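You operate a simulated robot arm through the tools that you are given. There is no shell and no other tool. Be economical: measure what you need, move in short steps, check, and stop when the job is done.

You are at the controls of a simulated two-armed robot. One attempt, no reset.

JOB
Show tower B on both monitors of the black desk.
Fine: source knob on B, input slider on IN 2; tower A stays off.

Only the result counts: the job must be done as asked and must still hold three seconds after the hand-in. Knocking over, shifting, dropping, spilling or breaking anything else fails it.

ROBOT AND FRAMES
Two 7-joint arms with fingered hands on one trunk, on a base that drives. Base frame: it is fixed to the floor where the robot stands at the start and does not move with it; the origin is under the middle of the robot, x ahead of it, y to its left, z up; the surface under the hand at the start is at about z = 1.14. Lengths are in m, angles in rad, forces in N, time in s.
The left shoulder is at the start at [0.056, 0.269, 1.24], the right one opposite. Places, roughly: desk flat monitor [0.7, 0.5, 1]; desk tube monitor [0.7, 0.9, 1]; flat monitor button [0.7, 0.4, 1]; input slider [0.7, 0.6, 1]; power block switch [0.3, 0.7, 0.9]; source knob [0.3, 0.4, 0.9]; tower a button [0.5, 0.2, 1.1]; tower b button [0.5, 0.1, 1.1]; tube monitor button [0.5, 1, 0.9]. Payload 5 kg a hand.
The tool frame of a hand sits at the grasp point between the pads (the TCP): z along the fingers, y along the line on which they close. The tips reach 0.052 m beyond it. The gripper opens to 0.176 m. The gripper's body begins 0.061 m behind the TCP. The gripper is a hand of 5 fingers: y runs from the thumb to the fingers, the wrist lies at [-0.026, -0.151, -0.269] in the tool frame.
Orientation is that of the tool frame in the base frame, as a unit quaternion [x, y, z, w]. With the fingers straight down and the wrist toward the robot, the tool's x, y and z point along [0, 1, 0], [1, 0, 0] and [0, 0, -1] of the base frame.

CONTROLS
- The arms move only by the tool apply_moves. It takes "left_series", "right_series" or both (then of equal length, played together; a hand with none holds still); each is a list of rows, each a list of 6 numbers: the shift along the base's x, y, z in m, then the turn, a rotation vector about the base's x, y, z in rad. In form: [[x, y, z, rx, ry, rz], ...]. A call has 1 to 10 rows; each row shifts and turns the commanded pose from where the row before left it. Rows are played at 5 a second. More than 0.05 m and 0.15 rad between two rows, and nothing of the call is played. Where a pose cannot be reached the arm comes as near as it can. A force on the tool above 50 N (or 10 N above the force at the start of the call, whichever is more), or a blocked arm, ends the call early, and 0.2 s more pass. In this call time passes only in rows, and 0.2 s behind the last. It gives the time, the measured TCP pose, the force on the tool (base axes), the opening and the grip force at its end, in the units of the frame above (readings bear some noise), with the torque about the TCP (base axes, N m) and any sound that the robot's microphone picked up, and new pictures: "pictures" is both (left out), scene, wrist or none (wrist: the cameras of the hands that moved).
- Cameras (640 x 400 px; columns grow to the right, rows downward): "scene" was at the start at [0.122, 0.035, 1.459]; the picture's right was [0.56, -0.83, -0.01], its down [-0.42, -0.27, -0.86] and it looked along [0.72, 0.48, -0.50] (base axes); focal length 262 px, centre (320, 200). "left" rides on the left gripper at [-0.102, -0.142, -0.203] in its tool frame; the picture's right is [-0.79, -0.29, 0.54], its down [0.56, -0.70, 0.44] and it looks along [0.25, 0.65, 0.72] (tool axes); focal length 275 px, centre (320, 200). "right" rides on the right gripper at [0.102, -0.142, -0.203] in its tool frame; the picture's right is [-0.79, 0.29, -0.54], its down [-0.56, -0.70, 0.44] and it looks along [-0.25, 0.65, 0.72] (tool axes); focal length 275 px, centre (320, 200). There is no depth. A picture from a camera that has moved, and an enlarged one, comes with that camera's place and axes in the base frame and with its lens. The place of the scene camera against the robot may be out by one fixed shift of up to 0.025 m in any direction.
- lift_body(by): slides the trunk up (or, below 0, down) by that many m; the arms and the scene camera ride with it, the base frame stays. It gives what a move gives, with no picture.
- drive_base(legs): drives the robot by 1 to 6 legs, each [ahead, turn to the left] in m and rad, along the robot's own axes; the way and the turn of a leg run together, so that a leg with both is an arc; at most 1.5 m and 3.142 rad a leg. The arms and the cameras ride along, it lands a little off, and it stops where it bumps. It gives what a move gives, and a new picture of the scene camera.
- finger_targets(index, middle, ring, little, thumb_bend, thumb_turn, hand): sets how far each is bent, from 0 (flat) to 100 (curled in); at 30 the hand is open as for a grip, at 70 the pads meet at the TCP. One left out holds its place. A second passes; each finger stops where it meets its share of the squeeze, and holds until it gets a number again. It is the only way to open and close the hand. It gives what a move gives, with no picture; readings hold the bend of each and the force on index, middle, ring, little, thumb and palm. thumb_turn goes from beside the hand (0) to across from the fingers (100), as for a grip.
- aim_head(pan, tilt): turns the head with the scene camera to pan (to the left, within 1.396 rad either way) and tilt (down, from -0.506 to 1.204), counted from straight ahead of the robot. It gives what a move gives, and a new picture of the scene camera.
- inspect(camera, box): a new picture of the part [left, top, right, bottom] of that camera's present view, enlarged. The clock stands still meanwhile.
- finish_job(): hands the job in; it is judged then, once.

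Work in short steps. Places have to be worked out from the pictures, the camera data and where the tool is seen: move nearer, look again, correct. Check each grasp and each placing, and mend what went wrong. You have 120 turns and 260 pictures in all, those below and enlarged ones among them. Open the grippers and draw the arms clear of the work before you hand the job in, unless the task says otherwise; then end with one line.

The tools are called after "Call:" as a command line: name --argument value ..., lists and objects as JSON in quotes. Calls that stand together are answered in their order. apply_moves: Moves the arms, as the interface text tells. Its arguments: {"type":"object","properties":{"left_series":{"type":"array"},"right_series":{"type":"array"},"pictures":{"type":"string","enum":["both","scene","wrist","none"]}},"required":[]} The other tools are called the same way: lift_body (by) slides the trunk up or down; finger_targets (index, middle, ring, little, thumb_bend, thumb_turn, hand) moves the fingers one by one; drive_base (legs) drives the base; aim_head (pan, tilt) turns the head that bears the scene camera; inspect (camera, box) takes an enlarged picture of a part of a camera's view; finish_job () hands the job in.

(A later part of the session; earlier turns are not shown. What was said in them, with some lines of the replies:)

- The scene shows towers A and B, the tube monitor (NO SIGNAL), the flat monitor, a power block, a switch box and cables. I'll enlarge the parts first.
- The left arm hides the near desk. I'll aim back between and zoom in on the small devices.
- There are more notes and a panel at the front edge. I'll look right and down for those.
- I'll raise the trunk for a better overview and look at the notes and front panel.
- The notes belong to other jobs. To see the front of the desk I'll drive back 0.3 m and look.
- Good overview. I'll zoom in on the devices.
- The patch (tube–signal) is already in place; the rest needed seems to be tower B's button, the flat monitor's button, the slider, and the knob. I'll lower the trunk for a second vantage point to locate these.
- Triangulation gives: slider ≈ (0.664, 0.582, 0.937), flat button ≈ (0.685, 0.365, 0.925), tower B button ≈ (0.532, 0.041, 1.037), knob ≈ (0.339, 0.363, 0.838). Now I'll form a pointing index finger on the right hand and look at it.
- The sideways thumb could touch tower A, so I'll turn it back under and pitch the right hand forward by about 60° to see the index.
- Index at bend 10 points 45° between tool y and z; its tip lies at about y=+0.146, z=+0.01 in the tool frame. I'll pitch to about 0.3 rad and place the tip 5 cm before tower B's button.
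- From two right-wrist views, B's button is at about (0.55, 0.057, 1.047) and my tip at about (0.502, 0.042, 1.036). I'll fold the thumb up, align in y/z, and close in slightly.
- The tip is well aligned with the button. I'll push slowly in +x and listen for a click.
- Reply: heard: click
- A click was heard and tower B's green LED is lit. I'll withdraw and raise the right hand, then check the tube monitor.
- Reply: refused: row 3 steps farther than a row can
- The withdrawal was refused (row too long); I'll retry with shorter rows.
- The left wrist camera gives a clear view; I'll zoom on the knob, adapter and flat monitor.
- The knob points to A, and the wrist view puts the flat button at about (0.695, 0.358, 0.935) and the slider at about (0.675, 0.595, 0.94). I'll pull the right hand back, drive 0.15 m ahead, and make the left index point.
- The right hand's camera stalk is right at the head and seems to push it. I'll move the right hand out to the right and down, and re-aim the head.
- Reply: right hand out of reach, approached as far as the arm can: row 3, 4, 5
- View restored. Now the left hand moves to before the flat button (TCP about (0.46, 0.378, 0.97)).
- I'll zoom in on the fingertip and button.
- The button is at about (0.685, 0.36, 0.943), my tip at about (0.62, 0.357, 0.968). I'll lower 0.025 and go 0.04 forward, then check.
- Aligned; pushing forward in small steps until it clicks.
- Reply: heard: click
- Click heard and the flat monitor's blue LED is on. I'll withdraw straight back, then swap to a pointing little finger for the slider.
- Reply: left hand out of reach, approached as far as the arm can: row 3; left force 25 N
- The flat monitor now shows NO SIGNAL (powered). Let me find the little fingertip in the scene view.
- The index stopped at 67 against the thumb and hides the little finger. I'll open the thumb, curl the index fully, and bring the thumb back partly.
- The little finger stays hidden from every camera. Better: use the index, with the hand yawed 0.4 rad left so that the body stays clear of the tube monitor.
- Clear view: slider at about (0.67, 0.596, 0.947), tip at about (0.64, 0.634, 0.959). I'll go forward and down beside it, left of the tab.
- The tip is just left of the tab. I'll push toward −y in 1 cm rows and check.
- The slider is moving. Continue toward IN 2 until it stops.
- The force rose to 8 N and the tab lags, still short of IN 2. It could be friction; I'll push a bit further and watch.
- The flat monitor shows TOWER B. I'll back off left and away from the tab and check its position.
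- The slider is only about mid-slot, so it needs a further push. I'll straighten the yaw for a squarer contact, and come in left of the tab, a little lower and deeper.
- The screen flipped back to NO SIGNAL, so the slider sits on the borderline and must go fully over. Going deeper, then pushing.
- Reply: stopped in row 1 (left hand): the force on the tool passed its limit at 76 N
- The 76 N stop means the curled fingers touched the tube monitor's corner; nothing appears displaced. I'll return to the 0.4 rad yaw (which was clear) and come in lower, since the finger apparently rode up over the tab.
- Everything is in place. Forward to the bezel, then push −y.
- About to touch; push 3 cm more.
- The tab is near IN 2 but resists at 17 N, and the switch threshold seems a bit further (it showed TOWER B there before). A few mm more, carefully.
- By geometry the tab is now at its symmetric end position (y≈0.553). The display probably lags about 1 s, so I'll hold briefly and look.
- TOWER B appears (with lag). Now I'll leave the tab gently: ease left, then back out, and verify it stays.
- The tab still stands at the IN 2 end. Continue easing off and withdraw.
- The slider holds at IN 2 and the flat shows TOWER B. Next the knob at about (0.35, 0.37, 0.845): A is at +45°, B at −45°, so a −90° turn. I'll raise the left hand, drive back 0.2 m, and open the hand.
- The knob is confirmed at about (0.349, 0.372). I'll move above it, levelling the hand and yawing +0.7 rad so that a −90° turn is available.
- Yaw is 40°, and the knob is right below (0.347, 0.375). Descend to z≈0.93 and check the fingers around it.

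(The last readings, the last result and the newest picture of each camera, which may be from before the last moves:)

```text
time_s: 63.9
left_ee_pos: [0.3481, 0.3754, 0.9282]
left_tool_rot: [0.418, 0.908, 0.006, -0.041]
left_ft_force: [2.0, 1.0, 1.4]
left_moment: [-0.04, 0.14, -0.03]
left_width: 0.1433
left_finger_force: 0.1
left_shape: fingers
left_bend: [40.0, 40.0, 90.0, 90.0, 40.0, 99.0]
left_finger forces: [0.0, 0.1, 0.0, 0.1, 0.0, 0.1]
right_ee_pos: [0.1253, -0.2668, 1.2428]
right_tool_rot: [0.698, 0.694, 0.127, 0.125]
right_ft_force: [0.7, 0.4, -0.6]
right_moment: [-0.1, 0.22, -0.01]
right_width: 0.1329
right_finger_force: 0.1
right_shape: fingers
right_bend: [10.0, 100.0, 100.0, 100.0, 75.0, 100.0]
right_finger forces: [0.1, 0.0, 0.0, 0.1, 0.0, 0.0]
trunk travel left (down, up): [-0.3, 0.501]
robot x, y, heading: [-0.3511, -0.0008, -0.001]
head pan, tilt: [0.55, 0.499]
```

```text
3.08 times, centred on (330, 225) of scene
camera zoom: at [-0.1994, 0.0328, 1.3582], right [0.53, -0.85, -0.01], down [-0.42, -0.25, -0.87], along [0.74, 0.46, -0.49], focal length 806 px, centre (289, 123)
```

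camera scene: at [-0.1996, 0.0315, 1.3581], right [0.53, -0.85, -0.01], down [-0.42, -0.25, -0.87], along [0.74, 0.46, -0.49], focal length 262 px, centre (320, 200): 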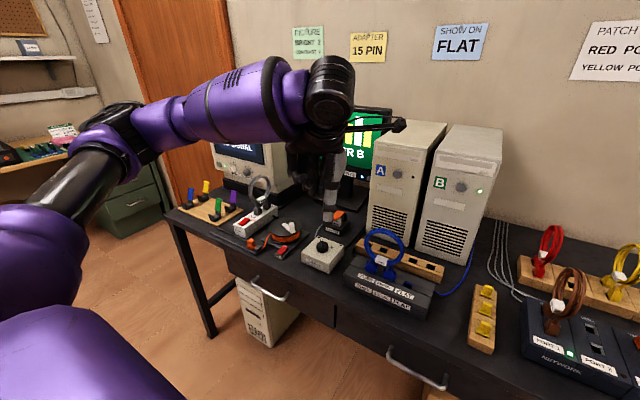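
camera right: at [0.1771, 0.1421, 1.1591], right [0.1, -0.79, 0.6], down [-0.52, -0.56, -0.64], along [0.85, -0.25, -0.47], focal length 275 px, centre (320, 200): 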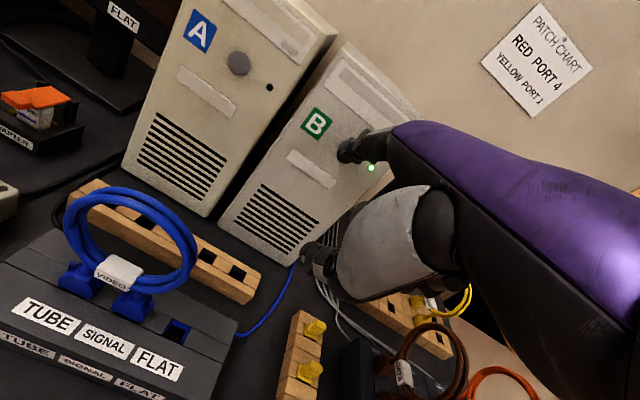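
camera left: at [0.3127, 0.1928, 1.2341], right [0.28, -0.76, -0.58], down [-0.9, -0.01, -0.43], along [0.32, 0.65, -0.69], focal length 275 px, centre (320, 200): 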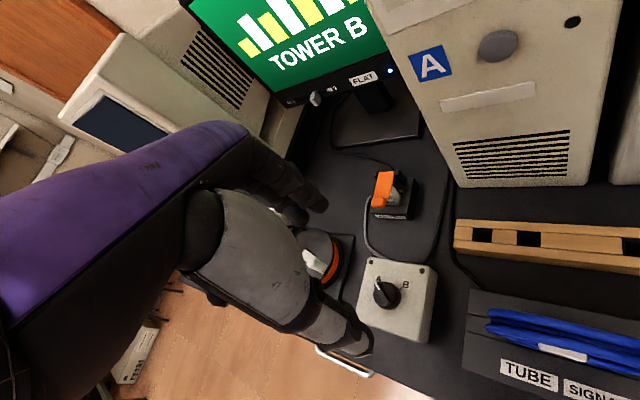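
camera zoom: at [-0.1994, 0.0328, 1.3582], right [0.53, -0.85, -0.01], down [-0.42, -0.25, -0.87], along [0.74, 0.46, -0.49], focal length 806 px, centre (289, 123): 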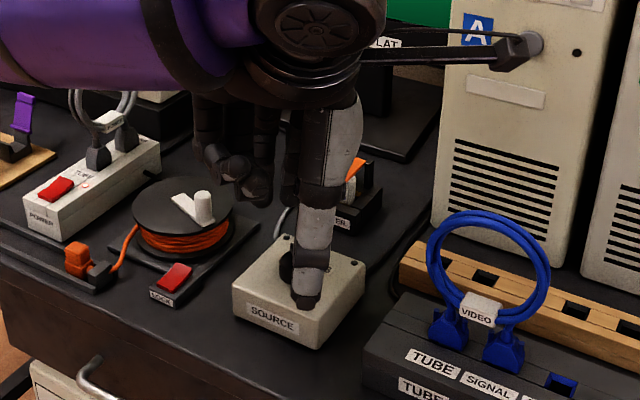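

Good view: pointer at +42° (A). I'll centre (−7 mm x), level the tool, narrow the opening and descend.

Call:
finger_targets --hand "left" --index 48 --middle 48 --thumb_bend 48

Call:
apply_moves --left_series '[[-0.005, 0, -0.015, -0.045, -0.07, 0], [-0.003, 0, -0.015, 0, 0, 0]]' --pictures "none"

Call:
inspect --camera "left" --box '[240, 150, 480, 370]'

Call:
inspect --camera "scene" --box '[280, 180, 400, 290]'

```text
time_s: 64.9
left_ee_pos: [0.3455, 0.375, 0.9301]
left_tool_rot: [0.417, 0.908, 0.007, -0.04]
left_ft_force: [-0.4, 0.9, 0.6]
left_moment: [-0.02, -0.04, -0.02]
left_width: 0.1082
left_finger_force: 0.0
left_shape: fingers
left_bend: [48.0, 48.0, 90.0, 90.0, 48.0, 100.0]
left_finger forces: [0.1, 0.1, 0.1, 0.1, 0.0, 0.0]
right_ee_pos: [0.1237, -0.2666, 1.2418]
right_tool_rot: [0.698, 0.693, 0.128, 0.126]
right_ft_force: [-0.2, -0.1, -0.1]
right_moment: [0.02, -0.06, -0.01]
right_width: 0.133
right_finger_force: 0.0
right_shape: fingers
right_bend: [10.0, 100.0, 100.0, 100.0, 75.0, 100.0]
right_finger forces: [0.0, 0.0, 0.0, 0.1, 0.1, 0.0]
trunk travel left (down, up): [-0.3, 0.501]
robot x, y, heading: [-0.3497, -0.0016, 0.007]
head pan, tilt: [0.55, 0.499]
```

```text
time_s: 65.5
left_ee_pos: [0.3373, 0.3734, 0.9022]
left_tool_rot: [0.417, 0.909, 0.002, 0.003]
left_ft_force: [-1.8, -0.1, 16.9]
left_moment: [0.84, -1.03, 0.09]
left_width: 0.1101
left_finger_force: 8.7
left_shape: fingers
left_bend: [47.0, 48.0, 90.0, 90.0, 48.0, 100.0]
left_finger forces: [17.2, 0.0, 0.0, 0.0, 0.0, 0.0]
right_ee_pos: [0.1225, -0.2668, 1.2438]
right_tool_rot: [0.699, 0.693, 0.128, 0.125]
right_ft_force: [-0.3, -0.9, 0.1]
right_moment: [0.09, -0.08, 0.02]
right_width: 0.1331
right_finger_force: 0.0
right_shape: fingers
right_bend: [10.0, 100.0, 100.0, 100.0, 75.0, 100.0]
right_finger forces: [0.1, 0.1, 0.0, 0.0, 0.0, 0.0]
trunk travel left (down, up): [-0.3, 0.501]
robot x, y, heading: [-0.3526, 0.001, 0.007]
head pan, tilt: [0.55, 0.499]
```

```text
1.82 times, centred on (360, 260) of left
camera zoom: at [0.2946, 0.2042, 1.1045], right [0.3, -0.79, -0.54], down [-0.89, -0.03, -0.45], along [0.33, 0.62, -0.71], focal length 500 px, centre (247, 91)
```

zoom: 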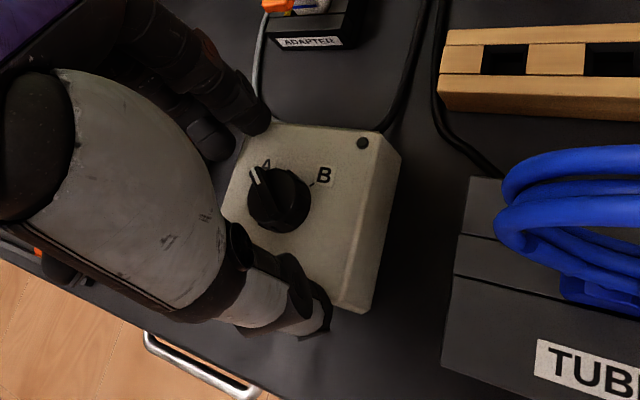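

```text
3.64 times, centred on (340, 235) of scene
camera zoom: at [-0.2027, 0.0311, 1.3593], right [0.53, -0.85, -0.01], down [-0.42, -0.25, -0.87], along [0.74, 0.46, -0.49], focal length 952 px, centre (247, 73)
```

zoom: 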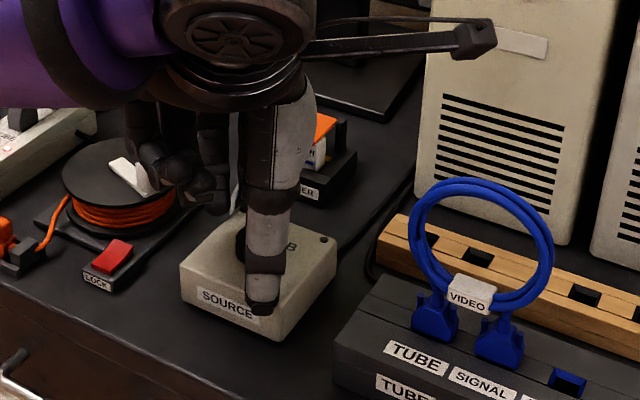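

The index touched the box's top (17 N). Raise 1 cm, recentre (+6 mm x), then close the fingers gradually.

Call:
apply_moves --left_series '[[0, 0, 0.012, 0, 0, 0], [0.007, -0.002, 0, 0, 0, 0]]' --pictures "none"

Call:
finger_targets --hand "left" --index 57 --middle 57 --thumb_bend 57

Call:
inspect --camera "left" --box '[240, 150, 480, 370]'

Call:
inspect --camera "scene" --box '[280, 180, 400, 290]'

```text
time_s: 66.1
left_ee_pos: [0.3453, 0.3712, 0.9092]
left_tool_rot: [0.418, 0.908, 0.0, 0.0]
left_ft_force: [0.2, -0.1, -0.5]
left_moment: [-0.05, 0.02, 0.01]
left_width: 0.1084
left_finger_force: 0.1
left_shape: fingers
left_bend: [48.0, 48.0, 90.0, 90.0, 48.0, 100.0]
left_finger forces: [0.1, 0.1, 0.0, 0.0, 0.0, 0.0]
right_ee_pos: [0.1247, -0.2668, 1.244]
right_tool_rot: [0.698, 0.694, 0.127, 0.126]
right_ft_force: [0.7, 0.4, -0.2]
right_moment: [-0.03, 0.09, 0.03]
right_width: 0.1328
right_finger_force: 0.2
right_shape: fingers
right_bend: [10.0, 100.0, 100.0, 100.0, 75.0, 100.0]
right_finger forces: [0.0, 0.0, 0.1, 0.0, 0.0, 0.0]
trunk travel left (down, up): [-0.3, 0.501]
robot x, y, heading: [-0.3466, 0.0008, 0.009]
head pan, tilt: [0.55, 0.499]
```

```text
time_s: 67.1
left_ee_pos: [0.3454, 0.3713, 0.9103]
left_tool_rot: [0.417, 0.909, 0.001, 0.001]
left_ft_force: [0.0, -0.4, 1.0]
left_moment: [0.02, -0.01, 0.0]
left_width: 0.073
left_finger_force: 0.0
left_shape: fingers
left_bend: [56.0, 56.0, 90.0, 90.0, 56.0, 100.0]
left_finger forces: [0.0, 0.0, 0.0, 0.1, 0.1, 0.0]
right_ee_pos: [0.1233, -0.2663, 1.242]
right_tool_rot: [0.698, 0.693, 0.128, 0.127]
right_ft_force: [-0.3, 0.0, 0.1]
right_moment: [0.0, 0.01, 0.03]
right_width: 0.1333
right_finger_force: 0.1
right_shape: fingers
right_bend: [10.0, 100.0, 100.0, 100.0, 75.0, 100.0]
right_finger forces: [0.0, 0.0, 0.1, 0.0, 0.0, 0.1]
trunk travel left (down, up): [-0.3, 0.501]
robot x, y, heading: [-0.3486, -0.0009, 0.009]
head pan, tilt: [0.55, 0.499]
```

```text
1.82 times, centred on (360, 260) of left
camera zoom: at [0.3029, 0.2028, 1.113], right [0.3, -0.79, -0.54], down [-0.9, -0.03, -0.44], along [0.33, 0.62, -0.71], focal length 500 px, centre (247, 91)
```

zoom: 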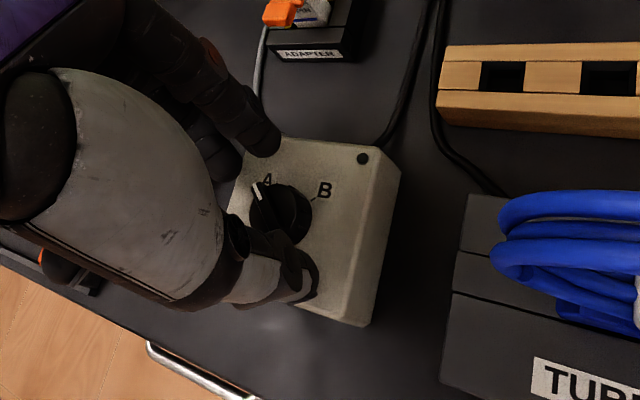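

```text
3.64 times, centred on (340, 235) of scene
camera zoom: at [-0.201, 0.0322, 1.3586], right [0.53, -0.85, -0.01], down [-0.42, -0.25, -0.87], along [0.74, 0.46, -0.49], focal length 952 px, centre (247, 73)
```

zoom: 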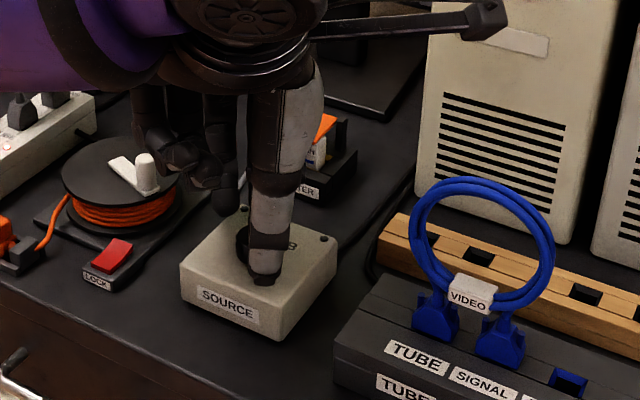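

Thumb and index straddle the knob well. Descend 2 cm with small steps.

Call:
apply_moves --left_series '[[-0.001, 0, -0.007, 0, 0, 0], [0, 0, -0.007, 0, 0, 0], [0, 0, -0.006, 0, 0, 0]]' --pictures "none"

Call:
inspect --camera "left" --box '[280, 200, 420, 330]'

```text
time_s: 67.8
left_ee_pos: [0.3319, 0.3743, 0.9106]
left_tool_rot: [0.416, 0.909, 0.006, 0.013]
left_ft_force: [-2.4, 2.0, 1.2]
left_moment: [-0.25, -0.23, -0.08]
left_width: 0.0732
left_finger_force: 0.1
left_shape: fingers
left_bend: [56.0, 56.0, 90.0, 90.0, 56.0, 100.0]
left_finger forces: [0.0, 0.0, 0.0, 0.0, 0.1, 0.0]
right_ee_pos: [0.1073, -0.2645, 1.2548]
right_tool_rot: [0.699, 0.69, 0.134, 0.127]
right_ft_force: [-2.8, 1.5, 1.1]
right_moment: [-0.23, -0.23, -0.14]
right_width: 0.1328
right_finger_force: 0.0
right_shape: fingers
right_bend: [10.0, 100.0, 100.0, 100.0, 75.0, 100.0]
right_finger forces: [0.1, 0.0, 0.0, 0.0, 0.0, 0.0]
trunk travel left (down, up): [-0.3, 0.501]
robot x, y, heading: [-0.3495, 0.0016, 0.002]
head pan, tilt: [0.55, 0.499]
stopped in row 3 (left hand): the force on the tool passed its limit at 58 N (the readings are from after the stop); the commanded pose is now the measured one
```

```text
3.08 times, centred on (350, 265) of left
camera zoom: at [0.2866, 0.2057, 1.1117], right [0.32, -0.79, -0.53], down [-0.88, -0.04, -0.47], along [0.35, 0.62, -0.71], focal length 847 px, centre (228, 0)
```

zoom: 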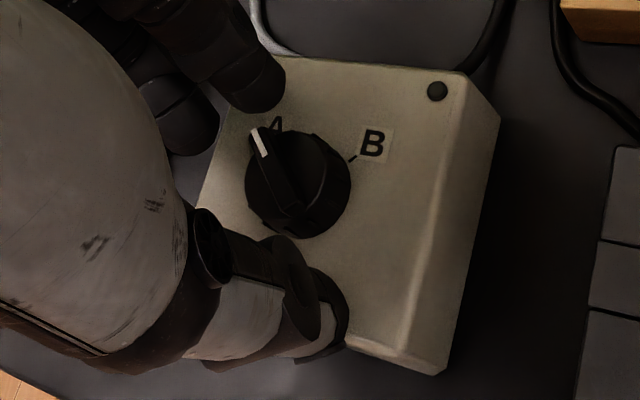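

The fingertips hit the box top at TCP z≈0.893. I'll recentre at (0.343, 0.372), stop at z≈0.899, then close on the knob.

Call:
apply_moves --left_series '[[0.011, -0.002, 0, 0, 0.028, 0], [0, 0, -0.006, 0, 0, 0], [0, 0, -0.005, 0, 0, 0]]' --pictures "none"

Call:
finger_targets --hand "left" --index 72 --middle 72 --thumb_bend 72

Call:
inspect --camera "left" --box '[280, 200, 420, 330]'

Call:
inspect --camera "scene" --box '[280, 180, 400, 290]'

```text
time_s: 68.6
left_ee_pos: [0.346, 0.3718, 0.9037]
left_tool_rot: [0.416, 0.909, 0.001, 0.003]
left_ft_force: [-1.4, 6.5, 39.5]
left_moment: [1.31, -1.43, 0.21]
left_width: 0.0728
left_finger_force: 20.1
left_shape: fingers
left_bend: [56.0, 56.0, 90.0, 90.0, 56.0, 100.0]
left_finger forces: [24.0, 16.0, 0.0, 0.0, 0.0, 0.0]
right_ee_pos: [0.1081, -0.2678, 1.2557]
right_tool_rot: [0.701, 0.689, 0.134, 0.127]
right_ft_force: [-0.1, 0.9, 0.2]
right_moment: [-0.05, -0.03, -0.05]
right_width: 0.1331
right_finger_force: 0.1
right_shape: fingers
right_bend: [10.0, 100.0, 100.0, 100.0, 75.0, 100.0]
right_finger forces: [0.0, 0.1, 0.0, 0.0, 0.1, 0.0]
trunk travel left (down, up): [-0.3, 0.501]
robot x, y, heading: [-0.348, -0.0007, 0.003]
head pan, tilt: [0.55, 0.499]
```

```text
time_s: 69.2
left_ee_pos: [0.3363, 0.3706, 0.9073]
left_tool_rot: [0.417, 0.909, 0.0, 0.008]
left_ft_force: [20.0, -6.8, -15.7]
left_moment: [-0.45, -0.97, -0.27]
left_width: 0.0374
left_finger_force: 20.2
left_shape: fingers
left_bend: [61.0, 71.0, 90.0, 90.0, 66.0, 100.0]
left_finger forces: [21.4, 8.3, 0.0, 0.0, 11.7, 0.1]
right_ee_pos: [0.0975, -0.2654, 1.2618]
right_tool_rot: [0.702, 0.687, 0.138, 0.127]
right_ft_force: [-2.9, 1.9, 0.6]
right_moment: [-0.27, -0.19, -0.18]
right_width: 0.133
right_finger_force: 0.1
right_shape: fingers
right_bend: [10.0, 100.0, 100.0, 100.0, 75.0, 100.0]
right_finger forces: [0.0, 0.0, 0.0, 0.0, 0.1, 0.0]
trunk travel left (down, up): [-0.3, 0.501]
robot x, y, heading: [-0.3489, 0.0008, 0.002]
head pan, tilt: [0.55, 0.499]
stopped (left hand): the force on the tool passed its limit at 52 N (the readings are from after the stop); the commanded pose is now the measured one
```

```text
3.08 times, centred on (350, 265) of left
camera zoom: at [0.292, 0.2027, 1.1096], right [0.31, -0.79, -0.53], down [-0.89, -0.04, -0.46], along [0.34, 0.61, -0.71], focal length 847 px, centre (228, 0)
```

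zoom: 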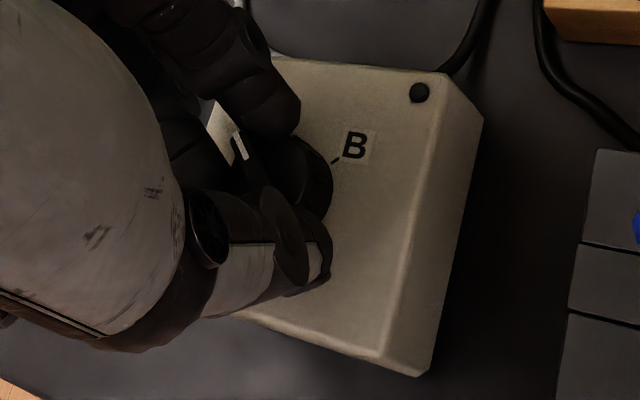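

```text
3.64 times, centred on (340, 235) of scene
camera zoom: at [-0.2002, 0.0341, 1.3573], right [0.53, -0.85, -0.01], down [-0.42, -0.25, -0.87], along [0.74, 0.46, -0.49], focal length 952 px, centre (247, 73)
```

zoom: 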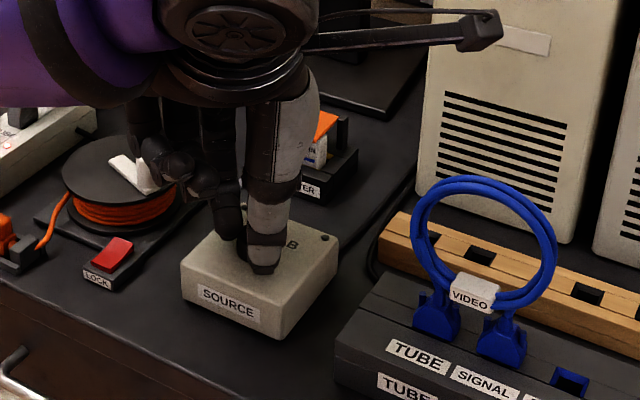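

The knob is now gripped between index and thumb (21/12 N). I'll turn −0.7 rad about the knob's axis and check.

Call:
apply_moves --left_series '[[0.0003, 0.001, 0, 0, 0, -0.14], [0.0003, 0.001, 0, 0, 0, -0.14], [0.0004, 0.0008, 0, 0, 0, -0.14], [0.0006, 0.0008, 0, 0, 0, -0.14], [0.0006, 0.0007, 0, 0, 0, -0.14]]' --pictures "none"

Call:
inspect --camera "left" --box '[280, 200, 420, 330]'

Call:
inspect --camera "scene" --box '[280, 180, 400, 290]'

```text
time_s: 70.4
left_ee_pos: [0.3387, 0.3751, 0.9084]
left_tool_rot: [0.704, 0.71, -0.002, 0.007]
left_ft_force: [4.0, -2.5, -14.0]
left_moment: [-0.04, -0.23, 0.0]
left_width: 0.0371
left_finger_force: 19.4
left_shape: fingers
left_bend: [61.0, 71.0, 90.0, 90.0, 66.0, 100.0]
left_finger forces: [14.0, 10.2, 0.1, 0.0, 14.5, 0.0]
right_ee_pos: [0.0965, -0.2664, 1.2617]
right_tool_rot: [0.701, 0.687, 0.14, 0.126]
right_ft_force: [0.0, -0.6, -0.1]
right_moment: [0.04, -0.01, 0.03]
right_width: 0.133
right_finger_force: 0.0
right_shape: fingers
right_bend: [10.0, 100.0, 100.0, 100.0, 75.0, 100.0]
right_finger forces: [0.1, 0.1, 0.0, 0.1, 0.1, 0.1]
trunk travel left (down, up): [-0.3, 0.501]
robot x, y, heading: [-0.3464, 0.0008, 0.004]
head pan, tilt: [0.55, 0.499]
```

```text
3.08 times, centred on (350, 265) of left
camera zoom: at [0.1956, 0.2744, 1.1109], right [-0.28, -0.8, -0.53], down [-0.7, 0.55, -0.45], along [0.65, 0.25, -0.71], focal length 847 px, centre (228, 0)
```

zoom: 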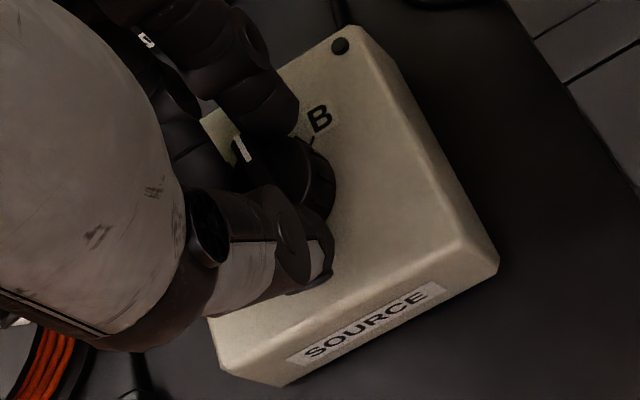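

```text
3.64 times, centred on (340, 235) of scene
camera zoom: at [-0.2, 0.0323, 1.3584], right [0.53, -0.85, -0.01], down [-0.42, -0.25, -0.87], along [0.74, 0.46, -0.49], focal length 952 px, centre (247, 73)
```

zoom: 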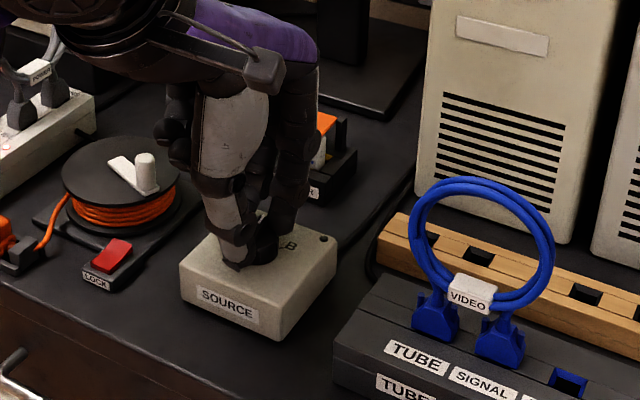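

The knob turns with the hand and the box stays put. Continue another −0.8 rad.

Call:
apply_moves --left_series '[[0.0006, 0.0005, 0, 0, 0, -0.14], [0.0006, 0.0004, 0, 0, 0, -0.14], [0.0008, 0.0003, 0, 0, 0, -0.14], [0.0008, 0.0002, 0, 0, 0, -0.14], [0.0008, 0.0002, 0, 0, 0, -0.14], [0.0008, 0, 0, 0, 0, -0.12]]' --pictures "none"

Call:
inspect --camera "left" --box '[280, 200, 420, 330]'

Call:
inspect --camera "scene" --box '[190, 80, 400, 290]'

```text
time_s: 71.8
left_ee_pos: [0.342, 0.3766, 0.9087]
left_tool_rot: [0.929, 0.37, -0.005, 0.007]
left_ft_force: [0.6, -6.6, -10.7]
left_moment: [-0.27, -0.18, -0.02]
left_width: 0.0374
left_finger_force: 19.9
left_shape: fingers
left_bend: [61.0, 71.0, 90.0, 90.0, 66.0, 100.0]
left_finger forces: [14.7, 10.5, 0.0, 0.0, 14.7, 0.0]
right_ee_pos: [0.0958, -0.2668, 1.2629]
right_tool_rot: [0.702, 0.687, 0.139, 0.125]
right_ft_force: [-0.1, 0.0, -0.7]
right_moment: [0.01, 0.0, 0.01]
right_width: 0.133
right_finger_force: 0.1
right_shape: fingers
right_bend: [10.0, 100.0, 100.0, 100.0, 75.0, 100.0]
right_finger forces: [0.0, 0.1, 0.0, 0.0, 0.1, 0.0]
trunk travel left (down, up): [-0.3, 0.501]
robot x, y, heading: [-0.3471, -0.0031, 0.001]
head pan, tilt: [0.55, 0.499]
```

```text
3.08 times, centred on (350, 265) of left
camera zoom: at [0.1717, 0.4121, 1.1112], right [-0.77, -0.34, -0.53], down [-0.08, 0.89, -0.46], along [0.63, -0.31, -0.71], focal length 847 px, centre (228, 0)
```

zoom: 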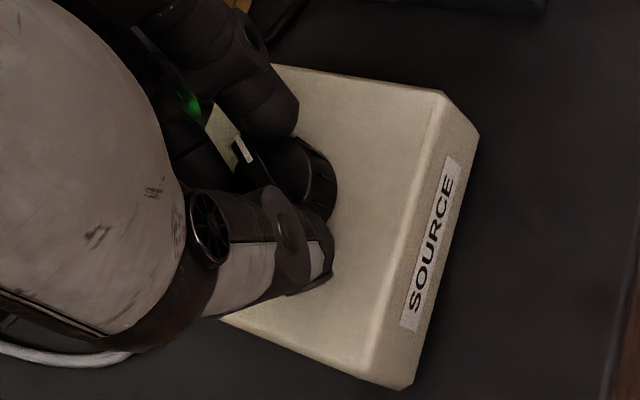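

```text
1.90 times, centred on (295, 185) of scene
camera zoom: at [-0.2005, 0.0322, 1.3585], right [0.53, -0.85, -0.01], down [-0.42, -0.25, -0.87], along [0.74, 0.46, -0.49], focal length 499 px, centre (368, 229)
```

zoom: 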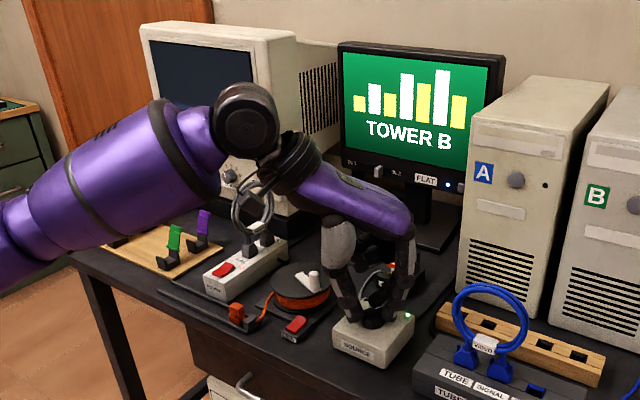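

A green lamp is lit on the box and the turn totals 87°. I'll open the fingers, rise and check the pointer.

Call:
finger_targets --hand "left" --index 52 --middle 52 --thumb_bend 52

Call:
apply_moves --left_series '[[0, 0, 0.03, 0, 0, 0], [0, 0, 0.04, 0, 0, 0], [0, 0, 0.04, 0, 0, 0.1], [-0.03, 0, 0.03, 0, 0, 0.1], [-0.03, 0.02, 0.02, 0, 0, 0.1], [-0.03, 0.03, 0.02, 0, 0, 0.1]]' --pictures "both"

Call:
inspect --camera "scene" --box '[280, 180, 400, 290]'

```text
time_s: 72.8
left_ee_pos: [0.3427, 0.3769, 0.9095]
left_tool_rot: [0.929, 0.37, -0.004, 0.006]
left_ft_force: [-0.4, -1.0, 0.3]
left_moment: [0.0, -0.02, -0.02]
left_width: 0.0906
left_finger_force: 0.1
left_shape: fingers
left_bend: [52.0, 52.0, 90.0, 90.0, 52.0, 100.0]
left_finger forces: [0.0, 0.0, 0.1, 0.0, 0.0, 0.0]
right_ee_pos: [0.0966, -0.2664, 1.2629]
right_tool_rot: [0.703, 0.686, 0.139, 0.126]
right_ft_force: [0.4, -0.5, -0.4]
right_moment: [-0.02, -0.01, -0.02]
right_width: 0.1329
right_finger_force: 0.0
right_shape: fingers
right_bend: [10.0, 100.0, 100.0, 100.0, 75.0, 100.0]
right_finger forces: [0.0, 0.1, 0.0, 0.0, 0.0, 0.0]
trunk travel left (down, up): [-0.3, 0.501]
robot x, y, heading: [-0.351, 0.0037, 0.006]
head pan, tilt: [0.55, 0.499]
```

```text
time_s: 74.2
left_ee_pos: [0.2526, 0.4266, 1.0893]
left_tool_rot: [0.836, 0.549, -0.002, 0.007]
left_ft_force: [-2.1, 0.2, 0.3]
left_moment: [0.01, -0.17, 0.09]
left_width: 0.0906
left_finger_force: 0.1
left_shape: fingers
left_bend: [52.0, 52.0, 90.0, 90.0, 52.0, 100.0]
left_finger forces: [0.0, 0.0, 0.1, 0.0, 0.1, 0.0]
right_ee_pos: [0.0944, -0.267, 1.2633]
right_tool_rot: [0.702, 0.687, 0.141, 0.127]
right_ft_force: [-2.2, 1.4, 1.1]
right_moment: [-0.08, -0.16, -0.08]
right_width: 0.1329
right_finger_force: 0.1
right_shape: fingers
right_bend: [10.0, 100.0, 100.0, 100.0, 75.0, 100.0]
right_finger forces: [0.1, 0.0, 0.0, 0.1, 0.0, 0.0]
trunk travel left (down, up): [-0.3, 0.501]
robot x, y, heading: [-0.3509, 0.0001, 0.005]
head pan, tilt: [0.55, 0.499]
camera scene: at [-0.2028, 0.0326, 1.3591], right [0.53, -0.85, -0.01], down [-0.42, -0.25, -0.87], along [0.74, 0.46, -0.49], focal length 262 px, centre (320, 200)
camera left: at [0.0813, 0.3934, 1.2919], right [-0.58, -0.62, -0.53], down [-0.42, 0.78, -0.46], along [0.7, -0.04, -0.71], focal length 275 px, centre (320, 200)
```

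scene: 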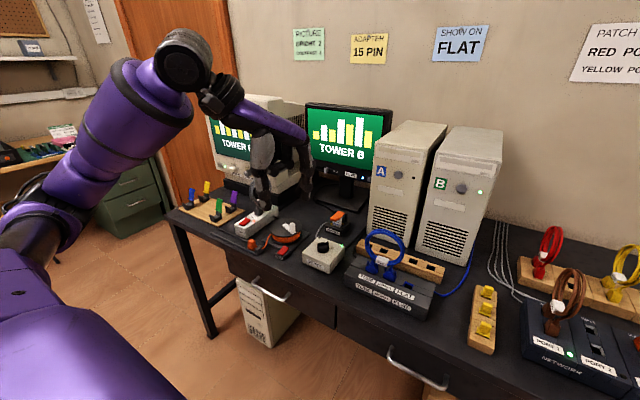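
left: 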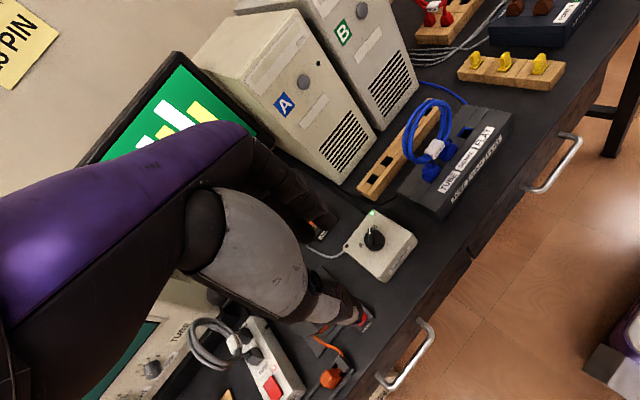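

```text
3.64 times, centred on (340, 235) of scene
camera zoom: at [-0.2028, 0.0326, 1.3591], right [0.53, -0.85, -0.01], down [-0.42, -0.25, -0.87], along [0.74, 0.46, -0.49], focal length 952 px, centre (247, 73)
```

zoom: 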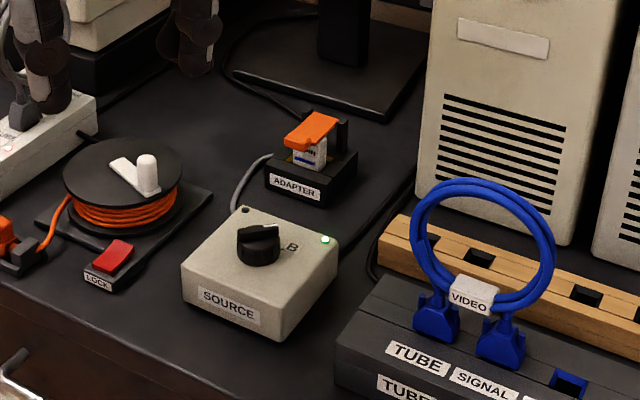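

Both monitors show green pictures. I'll pull the left arm clear, open both hands, and verify the tube, the knob and the slider.

Call:
inspect --camera "left" --box '[320, 190, 440, 290]'

Call:
apply_moves --left_series '[[-0.03, 0.03, 0.02, 0, 0, 0.1], [-0.03, 0.03, 0.02, 0, 0, 0.1], [-0.02, 0.04, 0.01, 0, 0, 0.1], [0, 0.045, 0, 0, 0, 0.1], [0, 0.045, 0, 0, 0, 0]]' --pictures "none"

Call:
finger_targets --hand "left" --index 30 --middle 30 --ring 30 --little 30 --thumb_bend 30

Call:
finger_targets --hand "right" --index 30 --middle 30 --ring 30 --little 30 --thumb_bend 30

Call:
inspect --camera "scene" --box '[0, 0, 640, 400]'

Call:
inspect --camera "scene" --box '[190, 80, 410, 240]'

```text
4.00 times, centred on (380, 240) of left
camera zoom: at [0.0813, 0.3934, 1.2919], right [-0.58, -0.62, -0.53], down [-0.42, 0.78, -0.46], along [0.7, -0.04, -0.71], focal length 1101 px, centre (80, 40)
```

zoom: 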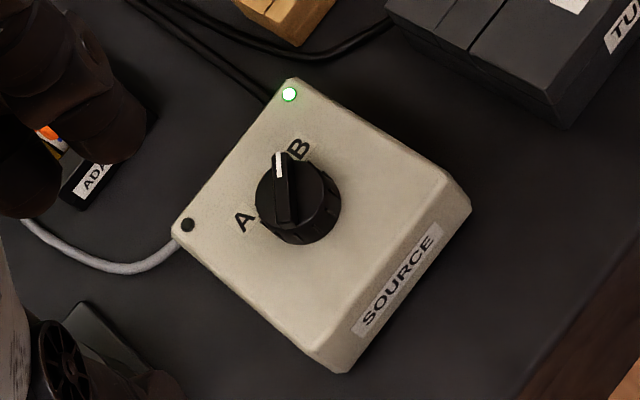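

```text
time_s: 75.4
left_ee_pos: [0.1698, 0.6158, 1.1402]
left_tool_rot: [0.71, 0.704, -0.001, 0.011]
left_ft_force: [-5.4, 0.1, 0.9]
left_moment: [0.02, -0.61, 0.1]
left_width: 0.0902
left_finger_force: 0.1
left_shape: fingers
left_bend: [52.0, 52.0, 90.0, 90.0, 52.0, 100.0]
left_finger forces: [0.0, 0.0, 0.0, 0.1, 0.0, 0.0]
right_ee_pos: [0.0916, -0.2662, 1.2666]
right_tool_rot: [0.701, 0.687, 0.141, 0.128]
right_ft_force: [-5.3, 1.4, 3.8]
right_moment: [-0.26, -0.43, -0.16]
right_width: 0.1329
right_finger_force: 0.0
right_shape: fingers
right_bend: [10.0, 100.0, 100.0, 100.0, 75.0, 100.0]
right_finger forces: [0.0, 0.0, 0.0, 0.0, 0.1, 0.0]
trunk travel left (down, up): [-0.3, 0.501]
robot x, y, heading: [-0.3474, 0.0033, 0.003]
head pan, tilt: [0.55, 0.499]
```

```text
time_s: 76.4
left_ee_pos: [0.1733, 0.6121, 1.1395]
left_tool_rot: [0.71, 0.704, 0.0, 0.008]
left_ft_force: [0.5, -1.8, 1.9]
left_moment: [0.25, 0.05, 0.02]
left_width: 0.1863
left_finger_force: 0.1
left_shape: fingers
left_bend: [30.0, 30.0, 30.0, 30.0, 30.0, 98.0]
left_finger forces: [0.1, 0.0, 0.0, 0.1, 0.1, 0.0]
right_ee_pos: [0.0971, -0.2691, 1.2616]
right_tool_rot: [0.702, 0.687, 0.141, 0.125]
right_ft_force: [0.8, -1.6, -0.6]
right_moment: [0.21, 0.02, 0.09]
right_width: 0.1332
right_finger_force: 0.0
right_shape: fingers
right_bend: [10.0, 100.0, 100.0, 100.0, 75.0, 100.0]
right_finger forces: [0.1, 0.1, 0.0, 0.0, 0.1, 0.1]
trunk travel left (down, up): [-0.3, 0.501]
robot x, y, heading: [-0.3465, -0.0008, 0.005]
head pan, tilt: [0.55, 0.499]
```

```text
time_s: 77.4
left_ee_pos: [0.1736, 0.6158, 1.1371]
left_tool_rot: [0.71, 0.704, -0.002, 0.007]
left_ft_force: [-1.0, 0.5, -1.5]
left_moment: [-0.11, 0.02, -0.01]
left_width: 0.1864
left_finger_force: 0.1
left_shape: fingers
left_bend: [30.0, 30.0, 30.0, 30.0, 30.0, 98.0]
left_finger forces: [0.0, 0.0, 0.0, 0.0, 0.0, 0.1]
right_ee_pos: [0.0976, -0.2666, 1.2637]
right_tool_rot: [0.702, 0.687, 0.139, 0.127]
right_ft_force: [0.3, 0.4, -0.5]
right_moment: [-0.04, 0.04, -0.06]
right_width: 0.1865
right_finger_force: 0.1
right_shape: fingers
right_bend: [30.0, 30.0, 30.0, 30.0, 30.0, 98.0]
right_finger forces: [0.0, 0.1, 0.0, 0.0, 0.0, 0.0]
trunk travel left (down, up): [-0.3, 0.501]
robot x, y, heading: [-0.3484, 0.0013, 0.005]
head pan, tilt: [0.55, 0.499]
```

```text
1.00 times, centred on (320, 200) of scene (not enlarged: the box is as wide or as high as the picture)
camera zoom: at [-0.2011, 0.033, 1.3585], right [0.53, -0.85, -0.01], down [-0.42, -0.25, -0.87], along [0.74, 0.46, -0.49], focal length 262 px, centre (320, 200)
```

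zoom: 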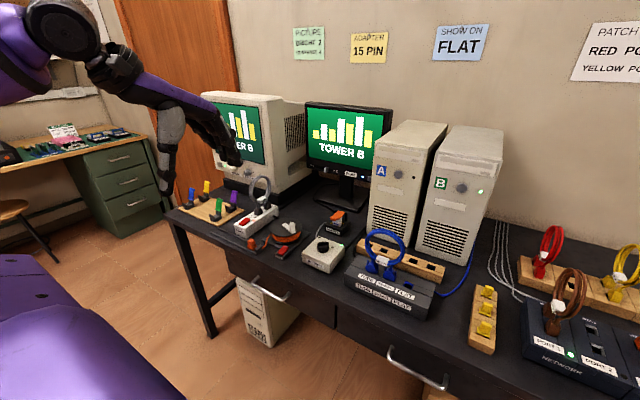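

```text
2.50 times, centred on (300, 160) of scene
camera zoom: at [-0.2011, 0.033, 1.3585], right [0.53, -0.85, -0.01], down [-0.42, -0.25, -0.87], along [0.74, 0.46, -0.49], focal length 654 px, centre (370, 300)
```

zoom: 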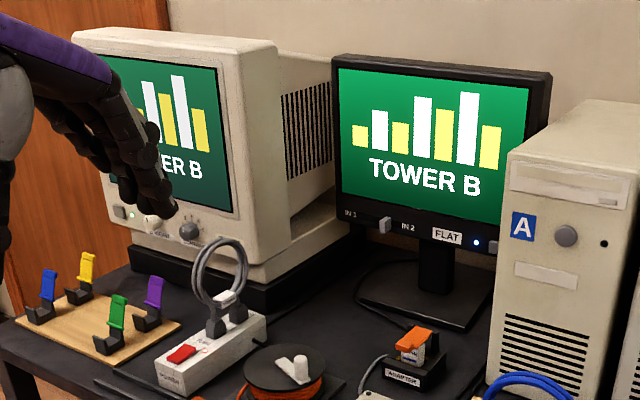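

Both monitors show TOWER B, the knob points to B with its lamp lit, the slider is on IN 2, tower A is off, and the hands are open and clear of the work. Handing in.

Call:
finish_job

```text
The job is handed in.
```

Job handed in: at the last check both monitors showed tower B, with the source knob on B, the input slider on IN 2 and tower A off; the left hand bumped the tube monitor once on the way, and nothing looked moved afterwards.
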